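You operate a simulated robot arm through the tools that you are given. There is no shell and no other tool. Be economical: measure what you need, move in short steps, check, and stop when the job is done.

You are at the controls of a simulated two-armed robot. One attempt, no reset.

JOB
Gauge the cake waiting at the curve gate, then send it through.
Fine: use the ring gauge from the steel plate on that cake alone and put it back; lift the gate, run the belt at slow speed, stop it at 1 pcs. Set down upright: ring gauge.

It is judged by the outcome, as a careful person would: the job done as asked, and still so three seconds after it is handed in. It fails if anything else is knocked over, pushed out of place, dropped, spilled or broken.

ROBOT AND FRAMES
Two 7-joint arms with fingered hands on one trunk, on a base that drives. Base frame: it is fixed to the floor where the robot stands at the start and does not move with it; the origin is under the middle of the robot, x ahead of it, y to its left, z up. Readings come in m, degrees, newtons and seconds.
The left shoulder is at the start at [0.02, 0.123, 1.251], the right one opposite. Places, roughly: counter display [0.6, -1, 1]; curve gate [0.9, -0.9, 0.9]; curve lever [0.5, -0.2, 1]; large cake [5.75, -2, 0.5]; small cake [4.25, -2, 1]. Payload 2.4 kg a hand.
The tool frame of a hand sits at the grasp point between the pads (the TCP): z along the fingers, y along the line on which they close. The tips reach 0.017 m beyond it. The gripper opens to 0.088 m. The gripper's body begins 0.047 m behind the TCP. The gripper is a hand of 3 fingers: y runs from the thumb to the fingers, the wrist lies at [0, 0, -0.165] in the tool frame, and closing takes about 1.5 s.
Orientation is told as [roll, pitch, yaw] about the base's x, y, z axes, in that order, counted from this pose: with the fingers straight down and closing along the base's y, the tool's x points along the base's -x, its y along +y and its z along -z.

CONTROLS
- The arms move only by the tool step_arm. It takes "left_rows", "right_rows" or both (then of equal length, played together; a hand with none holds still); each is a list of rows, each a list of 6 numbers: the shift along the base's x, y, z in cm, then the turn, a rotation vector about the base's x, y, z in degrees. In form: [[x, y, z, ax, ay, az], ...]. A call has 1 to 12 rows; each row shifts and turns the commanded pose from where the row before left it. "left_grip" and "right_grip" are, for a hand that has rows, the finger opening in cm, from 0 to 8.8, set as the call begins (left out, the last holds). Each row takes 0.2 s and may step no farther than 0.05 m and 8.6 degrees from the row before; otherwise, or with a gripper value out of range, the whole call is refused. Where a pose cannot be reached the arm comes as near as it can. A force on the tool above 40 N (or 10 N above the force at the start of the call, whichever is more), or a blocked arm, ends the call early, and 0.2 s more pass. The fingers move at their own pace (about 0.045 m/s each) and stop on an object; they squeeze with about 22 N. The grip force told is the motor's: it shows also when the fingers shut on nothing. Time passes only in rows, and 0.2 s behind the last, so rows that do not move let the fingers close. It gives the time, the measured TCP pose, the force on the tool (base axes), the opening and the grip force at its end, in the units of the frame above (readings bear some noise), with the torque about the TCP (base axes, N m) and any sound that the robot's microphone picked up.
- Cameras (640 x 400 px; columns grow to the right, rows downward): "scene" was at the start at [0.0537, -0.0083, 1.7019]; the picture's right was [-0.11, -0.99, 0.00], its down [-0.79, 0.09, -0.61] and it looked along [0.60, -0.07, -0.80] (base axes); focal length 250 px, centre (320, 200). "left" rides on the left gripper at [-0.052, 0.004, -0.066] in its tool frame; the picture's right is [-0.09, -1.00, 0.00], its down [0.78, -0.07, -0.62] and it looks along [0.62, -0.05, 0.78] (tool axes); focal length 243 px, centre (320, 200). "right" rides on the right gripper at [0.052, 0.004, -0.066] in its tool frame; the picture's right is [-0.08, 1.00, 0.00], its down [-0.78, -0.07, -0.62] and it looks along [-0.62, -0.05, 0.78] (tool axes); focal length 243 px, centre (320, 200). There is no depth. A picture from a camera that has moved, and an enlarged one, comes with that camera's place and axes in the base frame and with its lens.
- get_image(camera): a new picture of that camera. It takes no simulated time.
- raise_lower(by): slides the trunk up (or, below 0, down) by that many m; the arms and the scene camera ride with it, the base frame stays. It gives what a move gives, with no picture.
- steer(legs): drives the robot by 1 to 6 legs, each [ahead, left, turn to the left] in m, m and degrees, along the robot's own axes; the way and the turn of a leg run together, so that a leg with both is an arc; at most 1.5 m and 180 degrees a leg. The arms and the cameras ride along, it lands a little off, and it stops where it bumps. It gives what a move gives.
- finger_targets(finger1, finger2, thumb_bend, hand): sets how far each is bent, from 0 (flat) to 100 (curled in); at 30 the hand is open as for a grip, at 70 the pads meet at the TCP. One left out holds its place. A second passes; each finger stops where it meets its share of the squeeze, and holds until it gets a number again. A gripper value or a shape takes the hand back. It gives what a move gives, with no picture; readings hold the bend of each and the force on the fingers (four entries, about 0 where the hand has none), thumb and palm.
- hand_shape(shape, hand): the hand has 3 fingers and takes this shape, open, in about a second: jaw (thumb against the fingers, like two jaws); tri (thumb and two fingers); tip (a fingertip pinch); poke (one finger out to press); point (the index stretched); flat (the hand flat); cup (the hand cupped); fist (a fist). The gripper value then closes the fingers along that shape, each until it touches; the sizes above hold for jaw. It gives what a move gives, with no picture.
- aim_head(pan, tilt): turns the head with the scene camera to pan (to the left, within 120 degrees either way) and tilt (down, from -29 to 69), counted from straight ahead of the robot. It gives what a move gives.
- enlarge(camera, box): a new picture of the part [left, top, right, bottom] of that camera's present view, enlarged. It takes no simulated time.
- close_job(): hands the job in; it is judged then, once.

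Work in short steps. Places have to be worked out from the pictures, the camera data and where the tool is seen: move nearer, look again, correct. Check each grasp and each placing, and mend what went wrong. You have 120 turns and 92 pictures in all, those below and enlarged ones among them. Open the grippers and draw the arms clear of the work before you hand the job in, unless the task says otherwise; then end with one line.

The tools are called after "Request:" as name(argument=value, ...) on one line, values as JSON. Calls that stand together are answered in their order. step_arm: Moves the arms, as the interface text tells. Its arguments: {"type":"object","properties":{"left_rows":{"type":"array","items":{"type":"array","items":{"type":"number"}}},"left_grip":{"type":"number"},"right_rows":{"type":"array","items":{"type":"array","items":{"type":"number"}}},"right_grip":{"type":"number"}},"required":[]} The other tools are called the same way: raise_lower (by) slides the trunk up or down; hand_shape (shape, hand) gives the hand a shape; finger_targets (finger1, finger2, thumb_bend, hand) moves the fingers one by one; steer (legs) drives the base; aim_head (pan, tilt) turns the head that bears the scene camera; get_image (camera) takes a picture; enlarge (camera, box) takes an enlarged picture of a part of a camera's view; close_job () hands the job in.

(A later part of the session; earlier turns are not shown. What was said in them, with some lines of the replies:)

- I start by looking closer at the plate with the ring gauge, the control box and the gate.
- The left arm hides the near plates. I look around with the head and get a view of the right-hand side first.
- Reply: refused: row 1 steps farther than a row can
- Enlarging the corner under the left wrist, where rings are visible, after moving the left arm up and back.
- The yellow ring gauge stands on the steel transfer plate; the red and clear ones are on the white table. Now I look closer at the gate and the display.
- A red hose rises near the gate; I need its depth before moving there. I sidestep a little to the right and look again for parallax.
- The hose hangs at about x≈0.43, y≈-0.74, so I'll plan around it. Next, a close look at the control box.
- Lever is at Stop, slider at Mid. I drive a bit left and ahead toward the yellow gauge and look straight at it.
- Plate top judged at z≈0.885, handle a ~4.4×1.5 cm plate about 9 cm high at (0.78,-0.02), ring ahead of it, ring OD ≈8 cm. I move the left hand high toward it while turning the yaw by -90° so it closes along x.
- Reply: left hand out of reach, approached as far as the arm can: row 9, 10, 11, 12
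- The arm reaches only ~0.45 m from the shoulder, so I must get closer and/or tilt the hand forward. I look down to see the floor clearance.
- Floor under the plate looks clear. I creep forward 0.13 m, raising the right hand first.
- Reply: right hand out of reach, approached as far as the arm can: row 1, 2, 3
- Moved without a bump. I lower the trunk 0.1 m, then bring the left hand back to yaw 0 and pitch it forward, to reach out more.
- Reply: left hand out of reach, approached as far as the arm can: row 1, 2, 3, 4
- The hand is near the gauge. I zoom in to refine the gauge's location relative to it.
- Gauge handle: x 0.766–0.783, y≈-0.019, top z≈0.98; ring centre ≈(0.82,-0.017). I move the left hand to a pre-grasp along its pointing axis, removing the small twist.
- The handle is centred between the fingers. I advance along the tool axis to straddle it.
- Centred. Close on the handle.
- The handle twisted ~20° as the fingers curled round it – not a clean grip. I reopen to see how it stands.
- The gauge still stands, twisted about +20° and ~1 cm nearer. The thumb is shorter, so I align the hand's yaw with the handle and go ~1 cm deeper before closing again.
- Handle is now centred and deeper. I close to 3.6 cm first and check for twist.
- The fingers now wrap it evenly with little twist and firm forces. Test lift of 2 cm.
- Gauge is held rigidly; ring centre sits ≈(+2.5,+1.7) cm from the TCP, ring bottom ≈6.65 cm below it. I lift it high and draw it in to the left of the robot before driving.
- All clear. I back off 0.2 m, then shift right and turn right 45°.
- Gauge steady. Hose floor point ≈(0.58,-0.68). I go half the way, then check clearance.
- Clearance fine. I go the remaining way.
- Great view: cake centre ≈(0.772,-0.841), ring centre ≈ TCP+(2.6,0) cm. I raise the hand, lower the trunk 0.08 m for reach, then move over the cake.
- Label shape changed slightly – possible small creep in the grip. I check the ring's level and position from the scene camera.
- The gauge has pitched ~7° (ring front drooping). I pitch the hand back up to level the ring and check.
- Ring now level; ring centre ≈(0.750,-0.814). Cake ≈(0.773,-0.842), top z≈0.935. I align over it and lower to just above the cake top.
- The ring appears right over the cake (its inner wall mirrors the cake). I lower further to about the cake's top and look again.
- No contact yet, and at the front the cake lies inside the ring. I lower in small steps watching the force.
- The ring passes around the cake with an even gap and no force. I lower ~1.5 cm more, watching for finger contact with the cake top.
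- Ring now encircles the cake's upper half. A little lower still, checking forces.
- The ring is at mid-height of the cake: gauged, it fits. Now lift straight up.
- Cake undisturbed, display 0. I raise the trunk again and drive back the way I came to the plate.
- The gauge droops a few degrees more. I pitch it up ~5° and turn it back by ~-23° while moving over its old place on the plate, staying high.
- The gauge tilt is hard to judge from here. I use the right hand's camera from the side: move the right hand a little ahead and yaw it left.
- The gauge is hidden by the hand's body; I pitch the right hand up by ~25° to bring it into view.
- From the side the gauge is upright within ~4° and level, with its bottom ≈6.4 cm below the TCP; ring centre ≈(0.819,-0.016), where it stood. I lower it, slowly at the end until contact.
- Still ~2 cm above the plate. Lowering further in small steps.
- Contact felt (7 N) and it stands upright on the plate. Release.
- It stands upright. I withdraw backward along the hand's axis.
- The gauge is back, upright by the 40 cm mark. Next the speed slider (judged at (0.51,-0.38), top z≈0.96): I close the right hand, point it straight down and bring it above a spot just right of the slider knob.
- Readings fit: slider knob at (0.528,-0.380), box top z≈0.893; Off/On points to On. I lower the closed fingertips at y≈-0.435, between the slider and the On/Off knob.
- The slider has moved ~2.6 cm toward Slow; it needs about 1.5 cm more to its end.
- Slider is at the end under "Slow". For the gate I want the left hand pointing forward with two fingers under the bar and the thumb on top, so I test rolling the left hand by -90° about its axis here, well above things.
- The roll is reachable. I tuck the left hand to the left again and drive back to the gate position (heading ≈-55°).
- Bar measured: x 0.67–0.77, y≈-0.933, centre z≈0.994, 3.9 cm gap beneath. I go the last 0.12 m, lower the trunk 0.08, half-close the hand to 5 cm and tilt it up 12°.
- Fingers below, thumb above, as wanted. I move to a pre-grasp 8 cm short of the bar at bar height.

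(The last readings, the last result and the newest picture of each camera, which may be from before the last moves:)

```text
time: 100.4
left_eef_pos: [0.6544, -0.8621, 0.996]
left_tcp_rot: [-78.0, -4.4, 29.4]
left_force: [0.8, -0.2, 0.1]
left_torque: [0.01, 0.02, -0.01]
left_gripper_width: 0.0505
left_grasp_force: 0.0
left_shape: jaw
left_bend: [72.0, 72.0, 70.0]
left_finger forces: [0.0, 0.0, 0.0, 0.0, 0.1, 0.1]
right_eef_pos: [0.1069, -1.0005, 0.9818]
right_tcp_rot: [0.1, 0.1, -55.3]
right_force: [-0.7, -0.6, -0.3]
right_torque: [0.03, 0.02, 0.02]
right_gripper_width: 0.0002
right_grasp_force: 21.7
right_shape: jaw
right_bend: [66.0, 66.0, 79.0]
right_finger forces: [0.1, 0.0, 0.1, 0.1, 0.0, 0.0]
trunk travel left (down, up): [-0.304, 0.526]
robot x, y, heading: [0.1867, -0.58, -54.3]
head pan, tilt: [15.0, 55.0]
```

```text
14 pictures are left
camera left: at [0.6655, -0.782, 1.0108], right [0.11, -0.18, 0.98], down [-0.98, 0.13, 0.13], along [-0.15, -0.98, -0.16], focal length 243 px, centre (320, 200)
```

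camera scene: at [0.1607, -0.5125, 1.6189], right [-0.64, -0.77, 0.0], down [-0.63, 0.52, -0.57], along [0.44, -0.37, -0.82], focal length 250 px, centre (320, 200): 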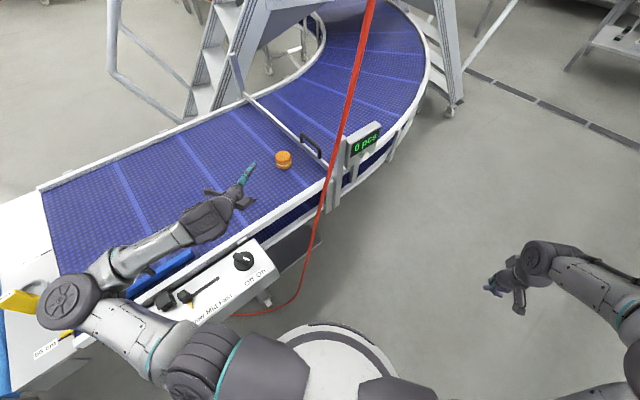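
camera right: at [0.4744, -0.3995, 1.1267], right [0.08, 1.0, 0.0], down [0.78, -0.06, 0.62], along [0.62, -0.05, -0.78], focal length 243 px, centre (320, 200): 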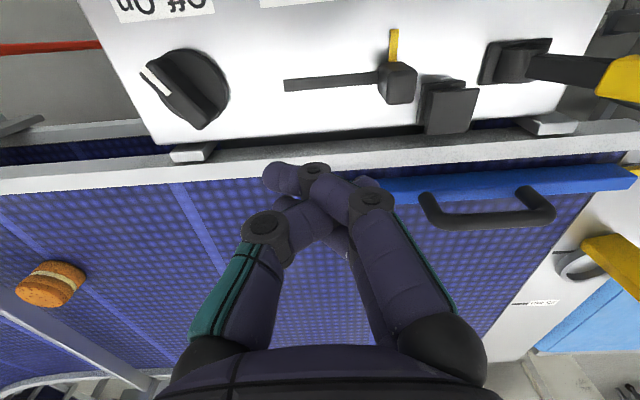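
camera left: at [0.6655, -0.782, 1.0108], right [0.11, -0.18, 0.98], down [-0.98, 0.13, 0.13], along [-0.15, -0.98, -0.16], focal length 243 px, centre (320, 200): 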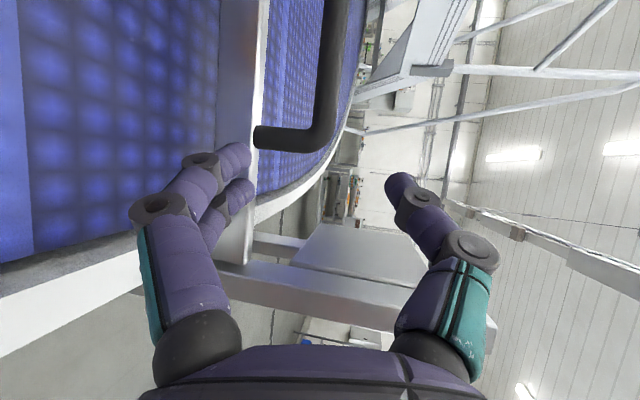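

Geometry fits: the fingertips (z≈0.965) will pass between gate top and bar. I advance onto the bar.

Request:
step_arm(left_rows=[[1.5, -2.5, 0, 0, 0, 0], [1.5, -2.5, 0, 0, 0, 0], [1.5, -2.5, 0, 0, 0, 0], [0, 0, 0, 0, 0, 0]])

Request:
get_image(camera="left")

```text
time: 101.4
left_eef_pos: [0.6994, -0.9361, 0.9952]
left_tcp_rot: [-77.9, -4.4, 29.4]
left_force: [-0.5, -0.4, -0.2]
left_torque: [0.0, -0.02, 0.0]
left_gripper_width: 0.0506
left_grasp_force: 0.1
left_shape: jaw
left_bend: [72.0, 72.0, 70.0]
left_finger forces: [0.1, 0.1, 0.0, 0.1, 0.0, 0.0]
right_eef_pos: [0.1059, -0.9998, 0.9817]
right_tcp_rot: [0.0, 0.0, -55.4]
right_force: [-0.5, 0.8, -0.4]
right_torque: [-0.01, -0.01, -0.01]
right_gripper_width: 0.0
right_grasp_force: 22.1
right_shape: jaw
right_bend: [66.0, 66.0, 79.0]
right_finger forces: [0.1, 0.0, 0.0, 0.1, 0.0, 0.0]
trunk travel left (down, up): [-0.304, 0.526]
robot x, y, heading: [0.1857, -0.5822, -54.7]
head pan, tilt: [15.0, 55.0]
```

```text
13 pictures are left
camera left: at [0.7101, -0.8567, 1.0094], right [0.11, -0.18, 0.98], down [-0.98, 0.13, 0.13], along [-0.15, -0.98, -0.16], focal length 243 px, centre (320, 200)
```

left: 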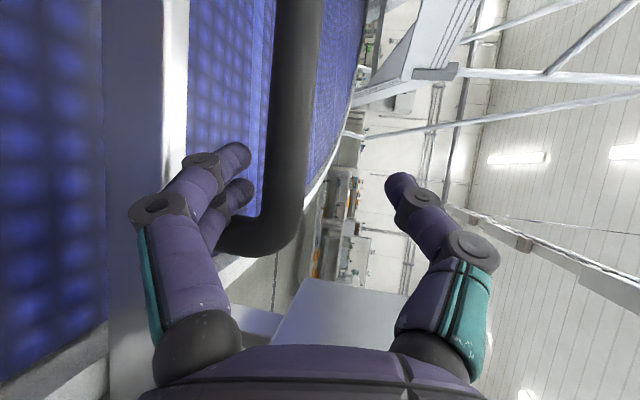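

The bar lies between fingers and thumb. I close the hand on it.

Request:
step_arm(left_rows=[[0, 0, 0, 0, 0, 0], [0, 0, 0, 0, 0, 0], [0, 0, 0, 0, 0, 0], [0, 0, 0, 0, 0, 0], [0, 0, 0, 0, 0, 0]], left_grip=0)

```text
time: 102.6
left_eef_pos: [0.6992, -0.9374, 0.9952]
left_tcp_rot: [-77.8, -4.5, 29.4]
left_force: [2.7, -3.6, -1.2]
left_torque: [0.0, -0.02, 0.0]
left_gripper_width: 0.0097
left_grasp_force: 21.6
left_shape: jaw
left_bend: [74.0, 73.0, 61.0]
left_finger forces: [9.9, 10.4, 0.0, 0.0, 19.3, 0.0]
right_eef_pos: [0.1072, -0.9999, 0.9806]
right_tcp_rot: [0.0, 0.1, -55.4]
right_force: [-0.3, -0.2, 0.4]
right_torque: [0.0, 0.03, 0.0]
right_gripper_width: 0.0
right_grasp_force: 21.7
right_shape: jaw
right_bend: [66.0, 66.0, 79.0]
right_finger forces: [0.0, 0.0, 0.1, 0.0, 0.0, 0.1]
trunk travel left (down, up): [-0.304, 0.526]
robot x, y, heading: [0.1914, -0.5815, -54.6]
head pan, tilt: [15.0, 55.0]
```

Gripped firmly. I lift gently 3 cm with the arm, watching the force.

Request:
step_arm(left_rows=[[0, 0, 1, 0, 0, 0], [0, 0, 1, 0, 0, 0], [0, 0, 1, 0, 0, 0], [0, 0, 0, 0, 0, 0]])

Request:
get_image(camera="scene")

```text
time: 103.6
left_eef_pos: [0.6995, -0.9389, 1.0279]
left_tcp_rot: [-77.9, -4.5, 29.3]
left_force: [-2.4, -4.6, -4.7]
left_torque: [-0.03, 0.06, -0.02]
left_gripper_width: 0.0115
left_grasp_force: 22.4
left_shape: jaw
left_bend: [73.0, 73.0, 61.0]
left_finger forces: [11.2, 11.5, 0.1, 0.0, 19.1, 0.1]
right_eef_pos: [0.1077, -1.0008, 0.9815]
right_tcp_rot: [0.0, 0.0, -55.4]
right_force: [-0.4, 0.8, 0.2]
right_torque: [0.02, 0.0, 0.02]
right_gripper_width: 0.0
right_grasp_force: 21.7
right_shape: jaw
right_bend: [66.0, 66.0, 79.0]
right_finger forces: [0.0, 0.0, 0.0, 0.0, 0.0, 0.0]
trunk travel left (down, up): [-0.304, 0.526]
robot x, y, heading: [0.1869, -0.5837, -54.8]
head pan, tilt: [15.0, 55.0]
```

```text
12 pictures are left
camera scene: at [0.2308, -0.6128, 1.5389], right [-0.64, -0.77, 0.0], down [-0.63, 0.52, -0.57], along [0.44, -0.37, -0.82], focal length 250 px, centre (320, 200)
```

scene: 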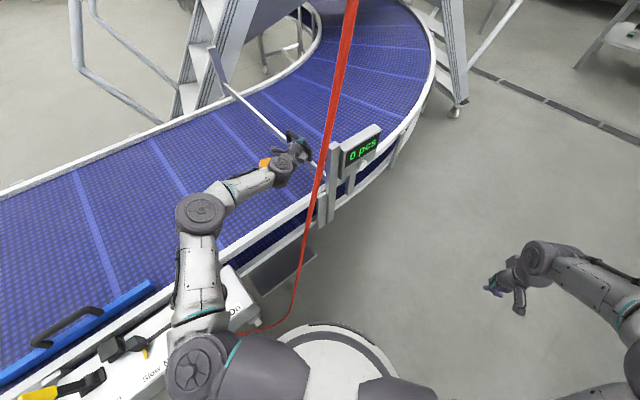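

The gate rises with only ~5 N load. I lift on, up to ~11 cm total or its stop.

Request:
step_arm(left_rows=[[0, 0, 1, 0, 0, 0], [0, 0, 1, 0, 0, 0], [0, 0, 1, 0, 0, 0], [0, 0, 1, 0, 0, 0], [0, 0, 1, 0, 0, 0], [0, 0, 1, 0, 0, 0], [0, 0, 1, 0, 0, 0], [0, 0, 1, 0, 0, 0], [0, 0, 0, 0, 0, 0]])

Request:
enlarge(camera="scene", box=[190, 30, 390, 230])

```text
time: 105.6
left_eef_pos: [0.6996, -0.9397, 1.1071]
left_tcp_rot: [-77.9, -4.7, 29.3]
left_force: [-9.6, -3.5, -5.7]
left_torque: [-0.01, 0.23, -0.04]
left_gripper_width: 0.0117
left_grasp_force: 22.3
left_shape: jaw
left_bend: [73.0, 73.0, 61.0]
left_finger forces: [12.0, 10.9, 0.0, 0.0, 18.5, 0.0]
right_eef_pos: [0.1067, -1.0007, 0.981]
right_tcp_rot: [0.1, 0.0, -55.3]
right_force: [-0.3, 0.2, -0.3]
right_torque: [0.03, -0.03, -0.01]
right_gripper_width: 0.0
right_grasp_force: 22.7
right_shape: jaw
right_bend: [66.0, 66.0, 79.0]
right_finger forces: [0.0, 0.0, 0.0, 0.0, 0.0, 0.0]
trunk travel left (down, up): [-0.304, 0.526]
robot x, y, heading: [0.1905, -0.5777, -54.8]
head pan, tilt: [15.0, 55.0]
```

```text
2.00 times, centred on (290, 130) of scene
camera zoom: at [0.2293, -0.6126, 1.539], right [-0.64, -0.77, 0.0], down [-0.63, 0.52, -0.57], along [0.44, -0.37, -0.82], focal length 501 px, centre (380, 340)
```

zoom: 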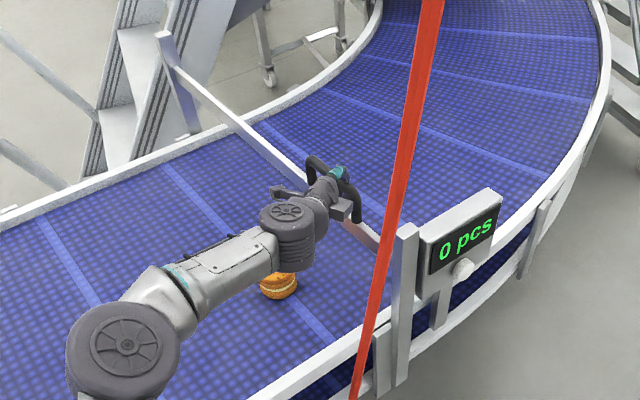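

The gate is raised ~11 cm. I half-open the hand: the fingers stay under the bar, so I can tell if the gate holds by itself.

Request:
step_arm(left_rows=[[0, 0, 0, 0, 0, 0], [0, 0, 0, 0, 0, 0], [0, 0, 0, 0, 0, 0], [0, 0, 0, 0, 0, 0], [0, 0, 0, 0, 0, 0]], left_grip=5)

Request:
get_image(camera="left")

```text
time: 106.8
left_eef_pos: [0.7011, -0.9374, 1.1066]
left_tcp_rot: [-77.9, -4.6, 29.3]
left_force: [0.4, -1.3, 0.8]
left_torque: [0.0, 0.02, 0.02]
left_gripper_width: 0.0495
left_grasp_force: 0.0
left_shape: jaw
left_bend: [72.0, 72.0, 70.0]
left_finger forces: [0.0, 0.0, 0.0, 0.1, 0.1, 0.0]
right_eef_pos: [0.1075, -0.9997, 0.9811]
right_tcp_rot: [0.0, 0.1, -55.3]
right_force: [-0.4, 0.4, -0.1]
right_torque: [0.0, -0.01, 0.02]
right_gripper_width: 0.0
right_grasp_force: 22.4
right_shape: jaw
right_bend: [66.0, 66.0, 79.0]
right_finger forces: [0.0, 0.0, 0.1, 0.1, 0.0, 0.1]
trunk travel left (down, up): [-0.304, 0.526]
robot x, y, heading: [0.1871, -0.5843, -54.9]
head pan, tilt: [15.0, 55.0]
```

```text
10 pictures are left
camera left: at [0.7131, -0.8572, 1.1201], right [0.11, -0.18, 0.98], down [-0.98, 0.13, 0.13], along [-0.15, -0.98, -0.16], focal length 243 px, centre (320, 200)
```

left: 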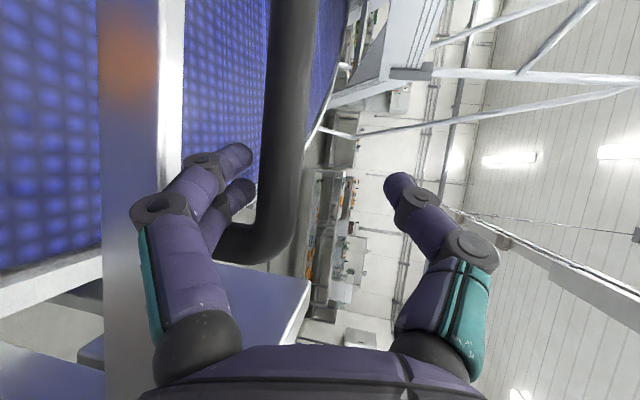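

Force is nil with the hand loosened: the gate holds itself up. I withdraw the hand straight back, raise the trunk and drive back to the control box.

Request:
step_arm(left_rows=[[-1.1, 1.9, 0, 0, 0, 0], [-1.1, 1.9, 0, 0, 0, 0], [-1.1, 1.9, 0, 0, 0, 0], [-1.1, 1.9, 0, 0, 0, 0], [-1.1, 2.8, 0, 0, 0, 0], [-0.8, 3, 0.5, 0, 0, 0], [-0.5, 3.5, 0.5, 0, 0, 0], [0, 3.5, 0.5, 0, 0, 0], [0, 0, 0, 0, 0, 0]])

Request:
raise_lower(by=0.08)

Request:
steer(legs=[[-0.3, 0.02, 0], [0, 0, 54.8], [0, 0.22, 0]])

```text
time: 108.8
left_eef_pos: [0.6317, -0.7337, 1.1228]
left_tcp_rot: [-77.9, -4.5, 29.3]
left_force: [0.3, 0.5, 0.6]
left_torque: [-0.03, 0.01, -0.02]
left_gripper_width: 0.0497
left_grasp_force: 0.0
left_shape: jaw
left_bend: [72.0, 72.0, 70.0]
left_finger forces: [0.1, 0.0, 0.0, 0.0, 0.0, 0.0]
right_eef_pos: [0.1073, -1.0001, 0.9815]
right_tcp_rot: [0.0, 0.1, -55.3]
right_force: [0.0, 0.4, 0.1]
right_torque: [0.0, 0.02, -0.03]
right_gripper_width: 0.0
right_grasp_force: 22.0
right_shape: jaw
right_bend: [66.0, 66.0, 79.0]
right_finger forces: [0.0, 0.0, 0.0, 0.1, 0.0, 0.1]
trunk travel left (down, up): [-0.304, 0.526]
robot x, y, heading: [0.1862, -0.5845, -54.3]
head pan, tilt: [15.0, 55.0]
```

```text
time: 110.0
left_eef_pos: [0.631, -0.7331, 1.2015]
left_tcp_rot: [-77.9, -4.5, 29.4]
left_force: [0.5, 0.3, 0.2]
left_torque: [0.02, 0.04, -0.03]
left_gripper_width: 0.05
left_grasp_force: 0.0
left_shape: jaw
left_bend: [72.0, 72.0, 70.0]
left_finger forces: [0.0, 0.1, 0.0, 0.0, 0.0, 0.0]
right_eef_pos: [0.1073, -1.0001, 1.0617]
right_tcp_rot: [-0.1, 0.0, -55.3]
right_force: [-0.2, 0.0, -0.3]
right_torque: [0.01, 0.01, -0.03]
right_gripper_width: 0.0001
right_grasp_force: 22.3
right_shape: jaw
right_bend: [66.0, 66.0, 79.0]
right_finger forces: [0.0, 0.0, 0.0, 0.0, 0.0, 0.0]
trunk travel left (down, up): [-0.384, 0.446]
robot x, y, heading: [0.189, -0.5819, -54.7]
head pan, tilt: [15.0, 55.0]
```

```text
time: 115.7
left_eef_pos: [0.4142, 0.1623, 1.202]
left_tcp_rot: [-77.9, -4.5, 83.7]
left_force: [-0.4, 0.4, -0.1]
left_torque: [-0.01, -0.03, -0.01]
left_gripper_width: 0.0493
left_grasp_force: 0.1
left_shape: jaw
left_bend: [72.0, 72.0, 70.0]
left_finger forces: [0.0, 0.0, 0.0, 0.0, 0.1, 0.1]
right_eef_pos: [0.3249, -0.4186, 1.0616]
right_tcp_rot: [-0.1, 0.0, -0.9]
right_force: [-0.2, -0.2, 0.3]
right_torque: [0.0, -0.01, 0.01]
right_gripper_width: 0.0001
right_grasp_force: 22.6
right_shape: jaw
right_bend: [66.0, 66.0, 79.0]
right_finger forces: [0.1, 0.0, 0.1, 0.1, 0.0, 0.1]
trunk travel left (down, up): [-0.384, 0.446]
robot x, y, heading: [0.0329, -0.1112, -0.4]
head pan, tilt: [15.0, 55.0]
```

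Now forward to the box; the right hand opens to 6 cm and moves above the lever.

Request:
steer(legs=[[0.195, 0, 0]])

Request:
step_arm(right_rows=[[0, 4, 2, 0, 0, 0], [0, 4.4, 0, 0, 0, 0], [0, 4.4, 0, 0, 0, 0], [0, 4.4, 0, 0, 0, 0], [0, 4.2, 0, 0, 0, 0], [0, 0, 0, 0, 0, 0]], right_grip=6.5)

Request:
aim_head(pan=-50, tilt=45)

Request:
get_image(camera="right")

Request:
get_image(camera="scene")

```text
time: 117.2
left_eef_pos: [0.6085, 0.1601, 1.2022]
left_tcp_rot: [-77.8, -4.5, 83.8]
left_force: [0.5, -0.1, 0.3]
left_torque: [0.01, 0.01, -0.02]
left_gripper_width: 0.0494
left_grasp_force: 0.1
left_shape: jaw
left_bend: [72.0, 72.0, 70.0]
left_finger forces: [0.1, 0.0, 0.1, 0.0, 0.0, 0.0]
right_eef_pos: [0.5184, -0.42, 1.0611]
right_tcp_rot: [-0.1, 0.1, -0.9]
right_force: [0.1, -0.3, -0.3]
right_torque: [-0.01, -0.03, 0.0]
right_gripper_width: 0.0
right_grasp_force: 22.0
right_shape: jaw
right_bend: [66.0, 66.0, 79.0]
right_finger forces: [0.0, 0.0, 0.0, 0.1, 0.1, 0.0]
trunk travel left (down, up): [-0.384, 0.446]
robot x, y, heading: [0.2245, -0.1096, -0.3]
head pan, tilt: [15.0, 55.0]
```

```text
time: 118.6
left_eef_pos: [0.605, 0.1615, 1.2027]
left_tcp_rot: [-78.0, -4.5, 83.9]
left_force: [-1.0, -0.7, -0.3]
left_torque: [0.03, -0.03, -0.03]
left_gripper_width: 0.0498
left_grasp_force: 0.1
left_shape: jaw
left_bend: [72.0, 72.0, 70.0]
left_finger forces: [0.0, 0.0, 0.0, 0.1, 0.1, 0.1]
right_eef_pos: [0.5166, -0.2081, 1.0783]
right_tcp_rot: [-0.1, 0.0, -0.9]
right_force: [-0.5, -1.2, -0.1]
right_torque: [-0.02, 0.03, -0.03]
right_gripper_width: 0.0651
right_grasp_force: 0.0
right_shape: jaw
right_bend: [65.0, 65.0, 61.0]
right_finger forces: [0.0, 0.1, 0.1, 0.0, 0.0, 0.1]
trunk travel left (down, up): [-0.384, 0.446]
robot x, y, heading: [0.2216, -0.1105, -0.4]
head pan, tilt: [15.0, 55.0]
```

```text
time: 120.0
left_eef_pos: [0.6069, 0.1616, 1.2026]
left_tcp_rot: [-77.9, -4.6, 83.7]
left_force: [0.0, -0.4, 0.6]
left_torque: [0.0, -0.02, 0.03]
left_gripper_width: 0.0496
left_grasp_force: 0.0
left_shape: jaw
left_bend: [72.0, 72.0, 70.0]
left_finger forces: [0.0, 0.0, 0.1, 0.0, 0.0, 0.0]
right_eef_pos: [0.5156, -0.207, 1.0799]
right_tcp_rot: [0.0, 0.0, -0.8]
right_force: [-0.1, 0.5, -0.9]
right_torque: [0.01, 0.0, -0.03]
right_gripper_width: 0.065
right_grasp_force: 0.0
right_shape: jaw
right_bend: [65.0, 65.0, 61.0]
right_finger forces: [0.0, 0.0, 0.1, 0.0, 0.0, 0.1]
trunk travel left (down, up): [-0.384, 0.446]
robot x, y, heading: [0.2242, -0.1117, -0.2]
head pan, tilt: [-50.0, 45.0]
```

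```text
9 pictures are left
camera right: at [0.464, -0.2006, 1.1447], right [0.1, 0.99, 0.0], down [0.78, -0.08, 0.62], along [0.62, -0.06, -0.78], focal length 243 px, centre (320, 200)
```

right: 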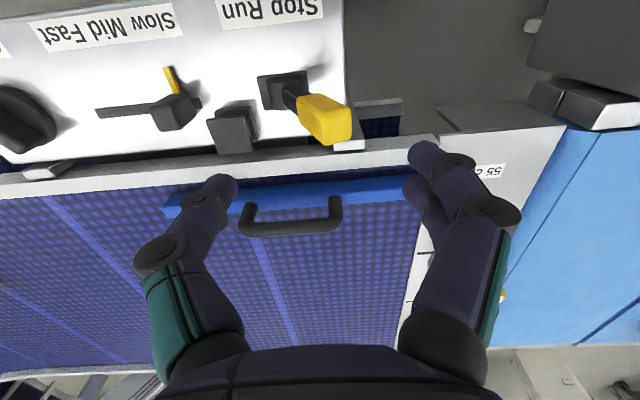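

```text
8 pictures are left
camera scene: at [0.2555, -0.1734, 1.6324], right [-0.77, -0.64, 0.0], down [-0.45, 0.54, -0.71], along [0.45, -0.54, -0.71], focal length 250 px, centre (320, 200)
```

scene: 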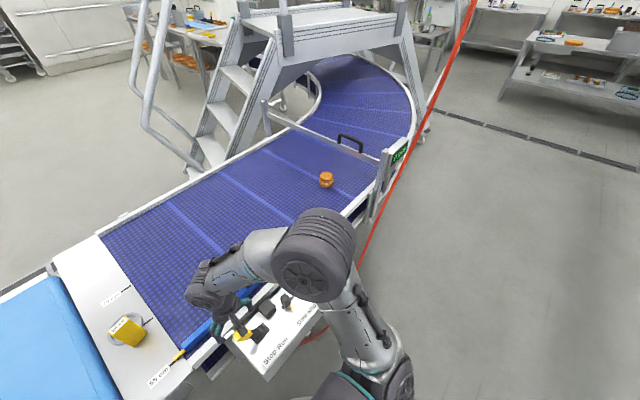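

The lever's yellow grip (≈(0.522,-0.203), z≈0.98) is centred between the fingers, the gate is still up. I lower around it.

Request:
step_arm(right_rows=[[0.6, 0, -3, 0, 0, 0], [0, 0, -3, 0, 0, 0], [0, 0, -3.5, 0, 0, 0], [0, 0, 0, 0, 0, 0]])

Request:
enlarge(camera="scene", box=[360, 120, 440, 180])

```text
time: 121.0
left_eef_pos: [0.6054, 0.1619, 1.2023]
left_tcp_rot: [-77.9, -4.5, 83.7]
left_force: [-0.2, 0.1, 0.5]
left_torque: [-0.01, -0.01, -0.03]
left_gripper_width: 0.0498
left_grasp_force: 0.1
left_shape: jaw
left_bend: [72.0, 72.0, 70.0]
left_finger forces: [0.0, 0.1, 0.1, 0.0, 0.0, 0.0]
right_eef_pos: [0.5213, -0.2059, 0.9843]
right_tcp_rot: [-0.1, 0.0, -0.8]
right_force: [0.8, -0.4, 1.0]
right_torque: [0.0, 0.03, 0.01]
right_gripper_width: 0.0647
right_grasp_force: 0.0
right_shape: jaw
right_bend: [65.0, 65.0, 61.0]
right_finger forces: [0.0, 0.0, 0.1, 0.0, 0.1, 0.1]
trunk travel left (down, up): [-0.384, 0.446]
robot x, y, heading: [0.2231, -0.108, -0.5]
head pan, tilt: [-50.0, 45.0]
```

```text
6.67 times, centred on (400, 150) of scene
camera zoom: at [0.2551, -0.1736, 1.6324], right [-0.77, -0.64, 0.0], down [-0.45, 0.54, -0.71], along [0.45, -0.54, -0.71], focal length 1669 px, centre (-213, 533)
```

zoom: 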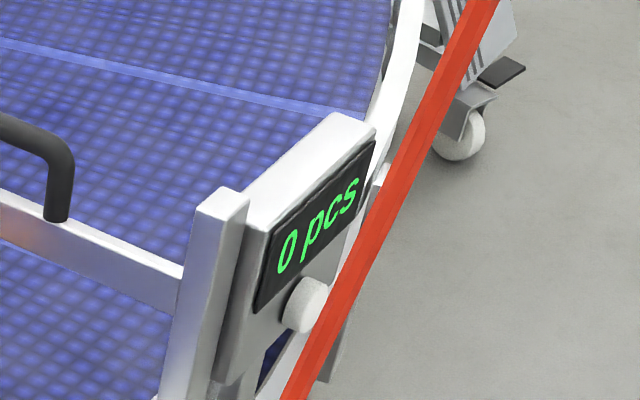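

Display reads 0 pcs. I push the lever from Stop to Run.

Request:
step_arm(right_rows=[[0, -2, 0, 0, 0, 0], [0, -2, 0, 0, 0, 0], [0, -2, 0, 0, 0, 0], [0, -2, 0, 0, 0, 0], [0, -2, 0, 0, 0, 0]])

Request:
enlarge(camera="scene", box=[220, 110, 440, 340])

```text
time: 122.2
left_eef_pos: [0.6068, 0.1634, 1.204]
left_tcp_rot: [-78.0, -4.5, 83.8]
left_force: [-0.2, -0.3, 0.3]
left_torque: [0.01, 0.01, -0.03]
left_gripper_width: 0.0494
left_grasp_force: 0.2
left_shape: jaw
left_bend: [72.0, 72.0, 70.0]
left_finger forces: [0.0, 0.0, 0.0, 0.0, 0.0, 0.0]
right_eef_pos: [0.524, -0.3075, 0.9863]
right_tcp_rot: [0.0, 0.1, -0.8]
right_force: [-0.8, 4.8, 0.2]
right_torque: [0.02, 0.03, 0.05]
right_gripper_width: 0.068
right_grasp_force: 0.1
right_shape: jaw
right_bend: [59.0, 59.0, 61.0]
right_finger forces: [2.0, 2.1, 0.0, 0.0, 0.1, 0.0]
trunk travel left (down, up): [-0.384, 0.446]
robot x, y, heading: [0.2249, -0.1106, -0.3]
head pan, tilt: [-50.0, 45.0]
```

```text
1.74 times, centred on (330, 225) of scene
camera zoom: at [0.2554, -0.1724, 1.6324], right [-0.77, -0.64, 0.0], down [-0.45, 0.54, -0.71], along [0.45, -0.54, -0.71], focal length 435 px, centre (303, 156)
```

zoom: 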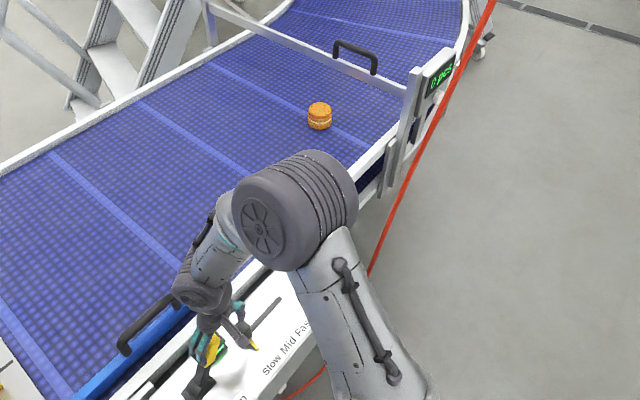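

The belt is running: the cake has begun to move. I ease the hand back 2.5 cm to be ready for the stop, and wait about a second.

Request:
step_arm(right_rows=[[0, 1.3, 0, 0, 0, 0], [0, 1.2, 0, 0, 0, 0], [0, 0, 0, 0, 0, 0]])

Request:
enlarge(camera="scene", box=[310, 100, 440, 190])

```text
time: 123.0
left_eef_pos: [0.6076, 0.1611, 1.2034]
left_tcp_rot: [-78.0, -4.6, 83.8]
left_force: [1.1, 0.5, 0.4]
left_torque: [-0.01, 0.01, -0.02]
left_gripper_width: 0.0495
left_grasp_force: 0.2
left_shape: jaw
left_bend: [72.0, 72.0, 70.0]
left_finger forces: [0.0, 0.0, 0.0, 0.0, 0.0, 0.0]
right_eef_pos: [0.5237, -0.2825, 0.987]
right_tcp_rot: [0.0, 0.0, -0.9]
right_force: [0.9, 0.0, 0.0]
right_torque: [-0.01, 0.01, 0.0]
right_gripper_width: 0.065
right_grasp_force: 0.1
right_shape: jaw
right_bend: [64.0, 64.0, 61.0]
right_finger forces: [0.1, 0.0, 0.0, 0.0, 0.0, 0.0]
trunk travel left (down, up): [-0.384, 0.446]
robot x, y, heading: [0.2239, -0.1108, -0.3]
head pan, tilt: [-50.0, 45.0]
```

```text
4.44 times, centred on (375, 145) of scene
camera zoom: at [0.2554, -0.1737, 1.6324], right [-0.77, -0.64, 0.0], down [-0.45, 0.54, -0.71], along [0.45, -0.54, -0.71], focal length 1113 px, centre (76, 444)
```

zoom: 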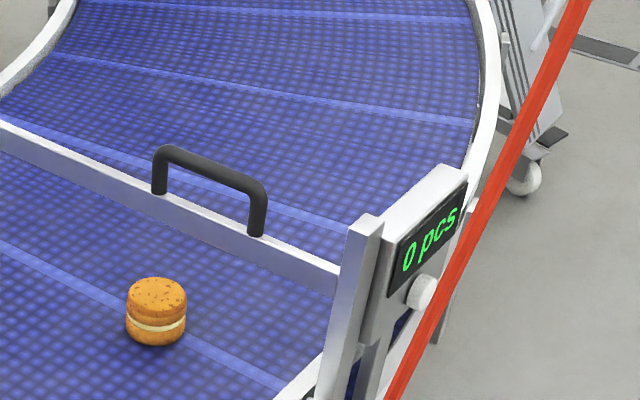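

Cake at y≈-0.93, ~0.08 m/s, display still 0. I wait another second.

Request:
step_arm(right_rows=[[0, 0, 0, 0, 0, 0], [0, 0, 0, 0, 0, 0], [0, 0, 0, 0, 0, 0], [0, 0, 0, 0, 0, 0]])

Request:
enlarge(camera="scene", box=[310, 100, 440, 190])

```text
time: 124.0
left_eef_pos: [0.6061, 0.161, 1.2026]
left_tcp_rot: [-77.9, -4.5, 83.8]
left_force: [-0.7, -0.2, 0.0]
left_torque: [0.01, -0.02, -0.05]
left_gripper_width: 0.0496
left_grasp_force: 0.1
left_shape: jaw
left_bend: [72.0, 72.0, 70.0]
left_finger forces: [0.0, 0.1, 0.0, 0.1, 0.1, 0.0]
right_eef_pos: [0.5241, -0.2814, 0.9878]
right_tcp_rot: [0.0, 0.0, -0.9]
right_force: [0.2, -0.1, -0.2]
right_torque: [-0.07, -0.02, 0.01]
right_gripper_width: 0.0649
right_grasp_force: 0.1
right_shape: jaw
right_bend: [64.0, 64.0, 61.0]
right_finger forces: [0.0, 0.0, 0.1, 0.0, 0.0, 0.0]
trunk travel left (down, up): [-0.384, 0.446]
robot x, y, heading: [0.2231, -0.1123, -0.3]
head pan, tilt: [-50.0, 45.0]
```

```text
4.44 times, centred on (375, 145) of scene
camera zoom: at [0.2554, -0.1735, 1.6324], right [-0.77, -0.64, 0.0], down [-0.45, 0.54, -0.71], along [0.45, -0.54, -0.71], focal length 1113 px, centre (76, 444)
```

zoom: 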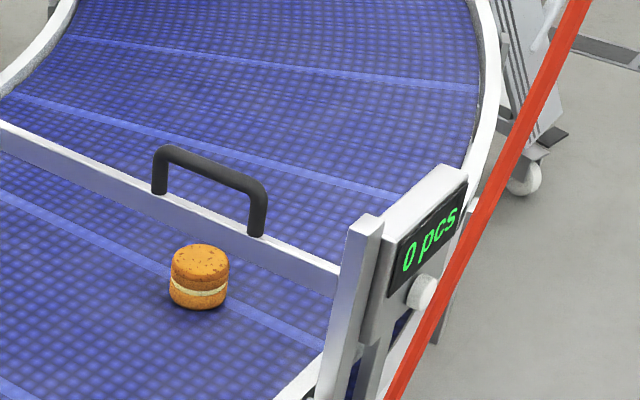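

Cake ≈(0.77,-1.00), still 0 pcs. I wait another 1.2 s.

Request:
step_arm(right_rows=[[0, 0, 0, 0, 0, 0], [0, 0, 0, 0, 0, 0], [0, 0, 0, 0, 0, 0], [0, 0, 0, 0, 0, 0], [0, 0, 0, 0, 0, 0]])

Request:
enlarge(camera="scene", box=[310, 100, 440, 190])

```text
time: 125.2
left_eef_pos: [0.606, 0.1612, 1.2021]
left_tcp_rot: [-77.9, -4.5, 83.8]
left_force: [-0.2, 0.4, -0.2]
left_torque: [-0.01, 0.01, 0.03]
left_gripper_width: 0.0493
left_grasp_force: 0.1
left_shape: jaw
left_bend: [72.0, 72.0, 70.0]
left_finger forces: [0.0, 0.0, 0.0, 0.1, 0.0, 0.1]
right_eef_pos: [0.5236, -0.2811, 0.9869]
right_tcp_rot: [0.0, -0.1, -0.9]
right_force: [-1.1, -0.7, 0.6]
right_torque: [-0.02, 0.0, -0.02]
right_gripper_width: 0.0652
right_grasp_force: 0.1
right_shape: jaw
right_bend: [64.0, 64.0, 61.0]
right_finger forces: [0.0, 0.0, 0.1, 0.1, 0.0, 0.1]
trunk travel left (down, up): [-0.384, 0.446]
robot x, y, heading: [0.2247, -0.112, -0.2]
head pan, tilt: [-50.0, 45.0]
```

```text
4.44 times, centred on (375, 145) of scene
camera zoom: at [0.2554, -0.1735, 1.6324], right [-0.77, -0.64, 0.0], down [-0.45, 0.54, -0.71], along [0.45, -0.54, -0.71], focal length 1113 px, centre (76, 444)
```

zoom: 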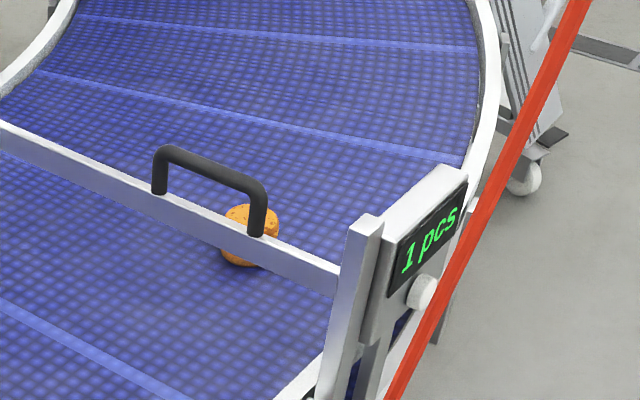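

1 pcs — I stop the belt now by pushing the lever back to Stop.

Request:
step_arm(right_rows=[[0, 3.6, 0, 0, 0, 0], [0, 3.6, 0, 0, 0, 0], [0, 3.4, 0, 0, 0, 0], [0, 0, 0, 0, 0, 0]])

Request:
get_image(camera="scene")

```text
time: 126.2
left_eef_pos: [0.6061, 0.1604, 1.2024]
left_tcp_rot: [-77.9, -4.5, 83.9]
left_force: [0.4, -0.3, -0.2]
left_torque: [-0.02, 0.01, 0.01]
left_gripper_width: 0.0498
left_grasp_force: 0.0
left_shape: jaw
left_bend: [72.0, 72.0, 70.0]
left_finger forces: [0.1, 0.0, 0.1, 0.1, 0.0, 0.1]
right_eef_pos: [0.524, -0.1763, 0.9867]
right_tcp_rot: [0.0, 0.0, -0.9]
right_force: [-0.5, -4.4, -1.0]
right_torque: [-0.05, -0.01, -0.01]
right_gripper_width: 0.066
right_grasp_force: 0.0
right_shape: jaw
right_bend: [64.0, 64.0, 56.0]
right_finger forces: [0.0, 0.0, 0.0, 0.1, 4.2, 0.0]
trunk travel left (down, up): [-0.384, 0.446]
robot x, y, heading: [0.2238, -0.1101, -0.4]
head pan, tilt: [-50.0, 45.0]
```

```text
2 pictures are left
camera scene: at [0.2555, -0.1745, 1.6323], right [-0.77, -0.64, 0.0], down [-0.45, 0.54, -0.71], along [0.45, -0.54, -0.71], focal length 250 px, centre (320, 200)
```

scene: 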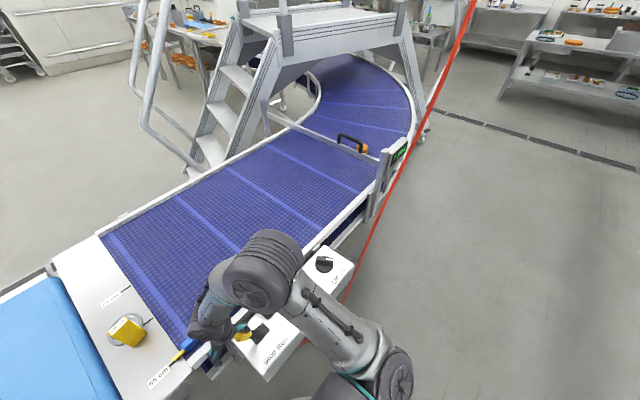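

The lever sits against its Stop end. I ease off, lift the right hand clear, open both hands and draw the left arm back.

Request:
step_arm(right_rows=[[0, -1.5, 0, 0, 0, 0], [0, 0, 3, 0, 0, 0], [0, 0, 3, 0, 0, 0], [0, 0, 3, 0, 0, 0], [-2, -2, 2, 0, 0, 0], [-3, -3, 0, 0, 0, 0], [-3, -3, 0, 0, 0, 0], [0, 0, 0, 0, 0, 0]], left_rows=[[0, 0, 0, 0, 0, 0], [0, 0, 0, 0, 0, 0], [-2, 1, 0, 0, 0, 0], [-2, 1, 0, 0, 0, 0], [-2, 1, 0, 0, 0, 0], [-2, 1, 0, 0, 0, 0], [0, 0, 0, 0, 0, 0], [0, 0, 0, 0, 0, 0]], left_grip=8.8)

Request:
enlarge(camera="scene", box=[310, 100, 440, 190])

```text
time: 128.0
left_eef_pos: [0.5267, 0.2016, 1.2034]
left_tcp_rot: [-77.9, -4.4, 83.8]
left_force: [0.1, -1.1, -0.6]
left_torque: [0.0, -0.02, 0.01]
left_gripper_width: 0.0876
left_grasp_force: 0.0
left_shape: jaw
left_bend: [30.0, 30.0, 30.0]
left_finger forces: [0.0, 0.1, 0.1, 0.1, 0.0, 0.0]
right_eef_pos: [0.4413, -0.2699, 1.0962]
right_tcp_rot: [0.0, -0.1, -0.8]
right_force: [1.1, 0.3, 1.0]
right_torque: [0.02, 0.0, 0.03]
right_gripper_width: 0.0651
right_grasp_force: 0.0
right_shape: jaw
right_bend: [64.0, 64.0, 61.0]
right_finger forces: [0.0, 0.0, 0.0, 0.0, 0.0, 0.0]
trunk travel left (down, up): [-0.384, 0.446]
robot x, y, heading: [0.2262, -0.111, -0.0]
head pan, tilt: [-50.0, 45.0]
```

```text
4.44 times, centred on (375, 145) of scene
camera zoom: at [0.2553, -0.1722, 1.6324], right [-0.77, -0.64, 0.0], down [-0.45, 0.54, -0.71], along [0.45, -0.54, -0.71], focal length 1113 px, centre (76, 444)
```

zoom: 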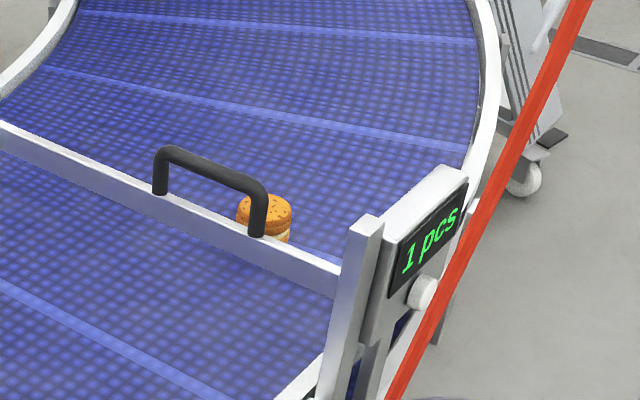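

Belt stopped (cake unmoved since the stop), display 1 pcs, gate up, gauge standing. I open the right hand fully and back the robot off a little.

Request:
step_arm(right_rows=[[0, 0, 2, 0, 0, 0], [0, 0, 2, 0, 0, 0], [0, 0, 0, 0, 0, 0]], right_grip=8.8)

Request:
steer(legs=[[-0.15, 0, 0]])

Request:
get_image(camera="scene")

```text
time: 128.8
left_eef_pos: [0.5261, 0.2005, 1.2012]
left_tcp_rot: [-77.9, -4.5, 83.7]
left_force: [-0.3, 0.4, 0.0]
left_torque: [-0.04, -0.03, -0.01]
left_gripper_width: 0.0881
left_grasp_force: 0.0
left_shape: jaw
left_bend: [30.0, 30.0, 30.0]
left_finger forces: [0.0, 0.1, 0.0, 0.1, 0.1, 0.0]
right_eef_pos: [0.4434, -0.2714, 1.136]
right_tcp_rot: [0.0, 0.1, -0.9]
right_force: [0.0, 0.1, 0.2]
right_torque: [0.02, -0.01, -0.01]
right_gripper_width: 0.0878
right_grasp_force: 0.1
right_shape: jaw
right_bend: [30.0, 30.0, 30.0]
right_finger forces: [0.1, 0.0, 0.1, 0.0, 0.1, 0.0]
trunk travel left (down, up): [-0.384, 0.446]
robot x, y, heading: [0.2234, -0.1095, -0.3]
head pan, tilt: [-50.0, 45.0]
```

```text
time: 130.2
left_eef_pos: [0.3754, 0.2005, 1.203]
left_tcp_rot: [-77.9, -4.5, 83.7]
left_force: [-0.4, 0.5, 0.3]
left_torque: [0.02, -0.03, 0.03]
left_gripper_width: 0.0881
left_grasp_force: 0.0
left_shape: jaw
left_bend: [30.0, 30.0, 30.0]
left_finger forces: [0.0, 0.0, 0.0, 0.0, 0.0, 0.1]
right_eef_pos: [0.2907, -0.2703, 1.136]
right_tcp_rot: [0.0, -0.1, -1.0]
right_force: [0.1, 0.9, 0.4]
right_torque: [-0.02, 0.0, 0.0]
right_gripper_width: 0.0879
right_grasp_force: 0.0
right_shape: jaw
right_bend: [30.0, 30.0, 30.0]
right_finger forces: [0.1, 0.0, 0.0, 0.0, 0.0, 0.0]
trunk travel left (down, up): [-0.384, 0.446]
robot x, y, heading: [0.0744, -0.1086, -0.6]
head pan, tilt: [-50.0, 45.0]
```

```text
0 pictures are left
camera scene: at [0.1032, -0.1727, 1.6324], right [-0.77, -0.64, 0.0], down [-0.45, 0.54, -0.71], along [0.45, -0.55, -0.71], focal length 250 px, centre (320, 200)
```

scene: 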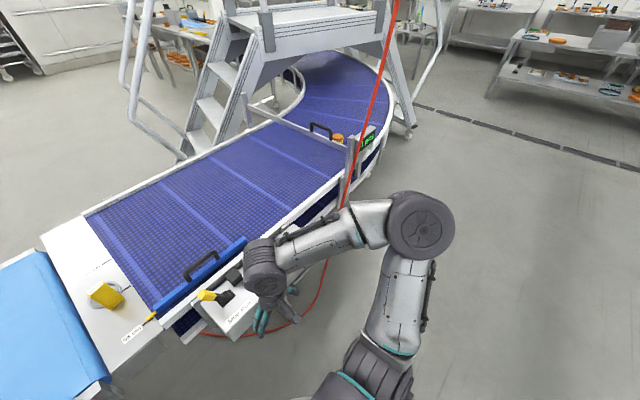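

Lever at Stop, gate up, gauge standing on the plate, cake through, arms clear: I hand the job in.

Request:
close_job()

```text
The job is handed in.
```

The cake at the curve gate was gauged with the yellow ring gauge, which fitted around it; the gauge is back upright on the steel plate, the gate is up, and the belt ran at slow and was stopped at 1 pcs.
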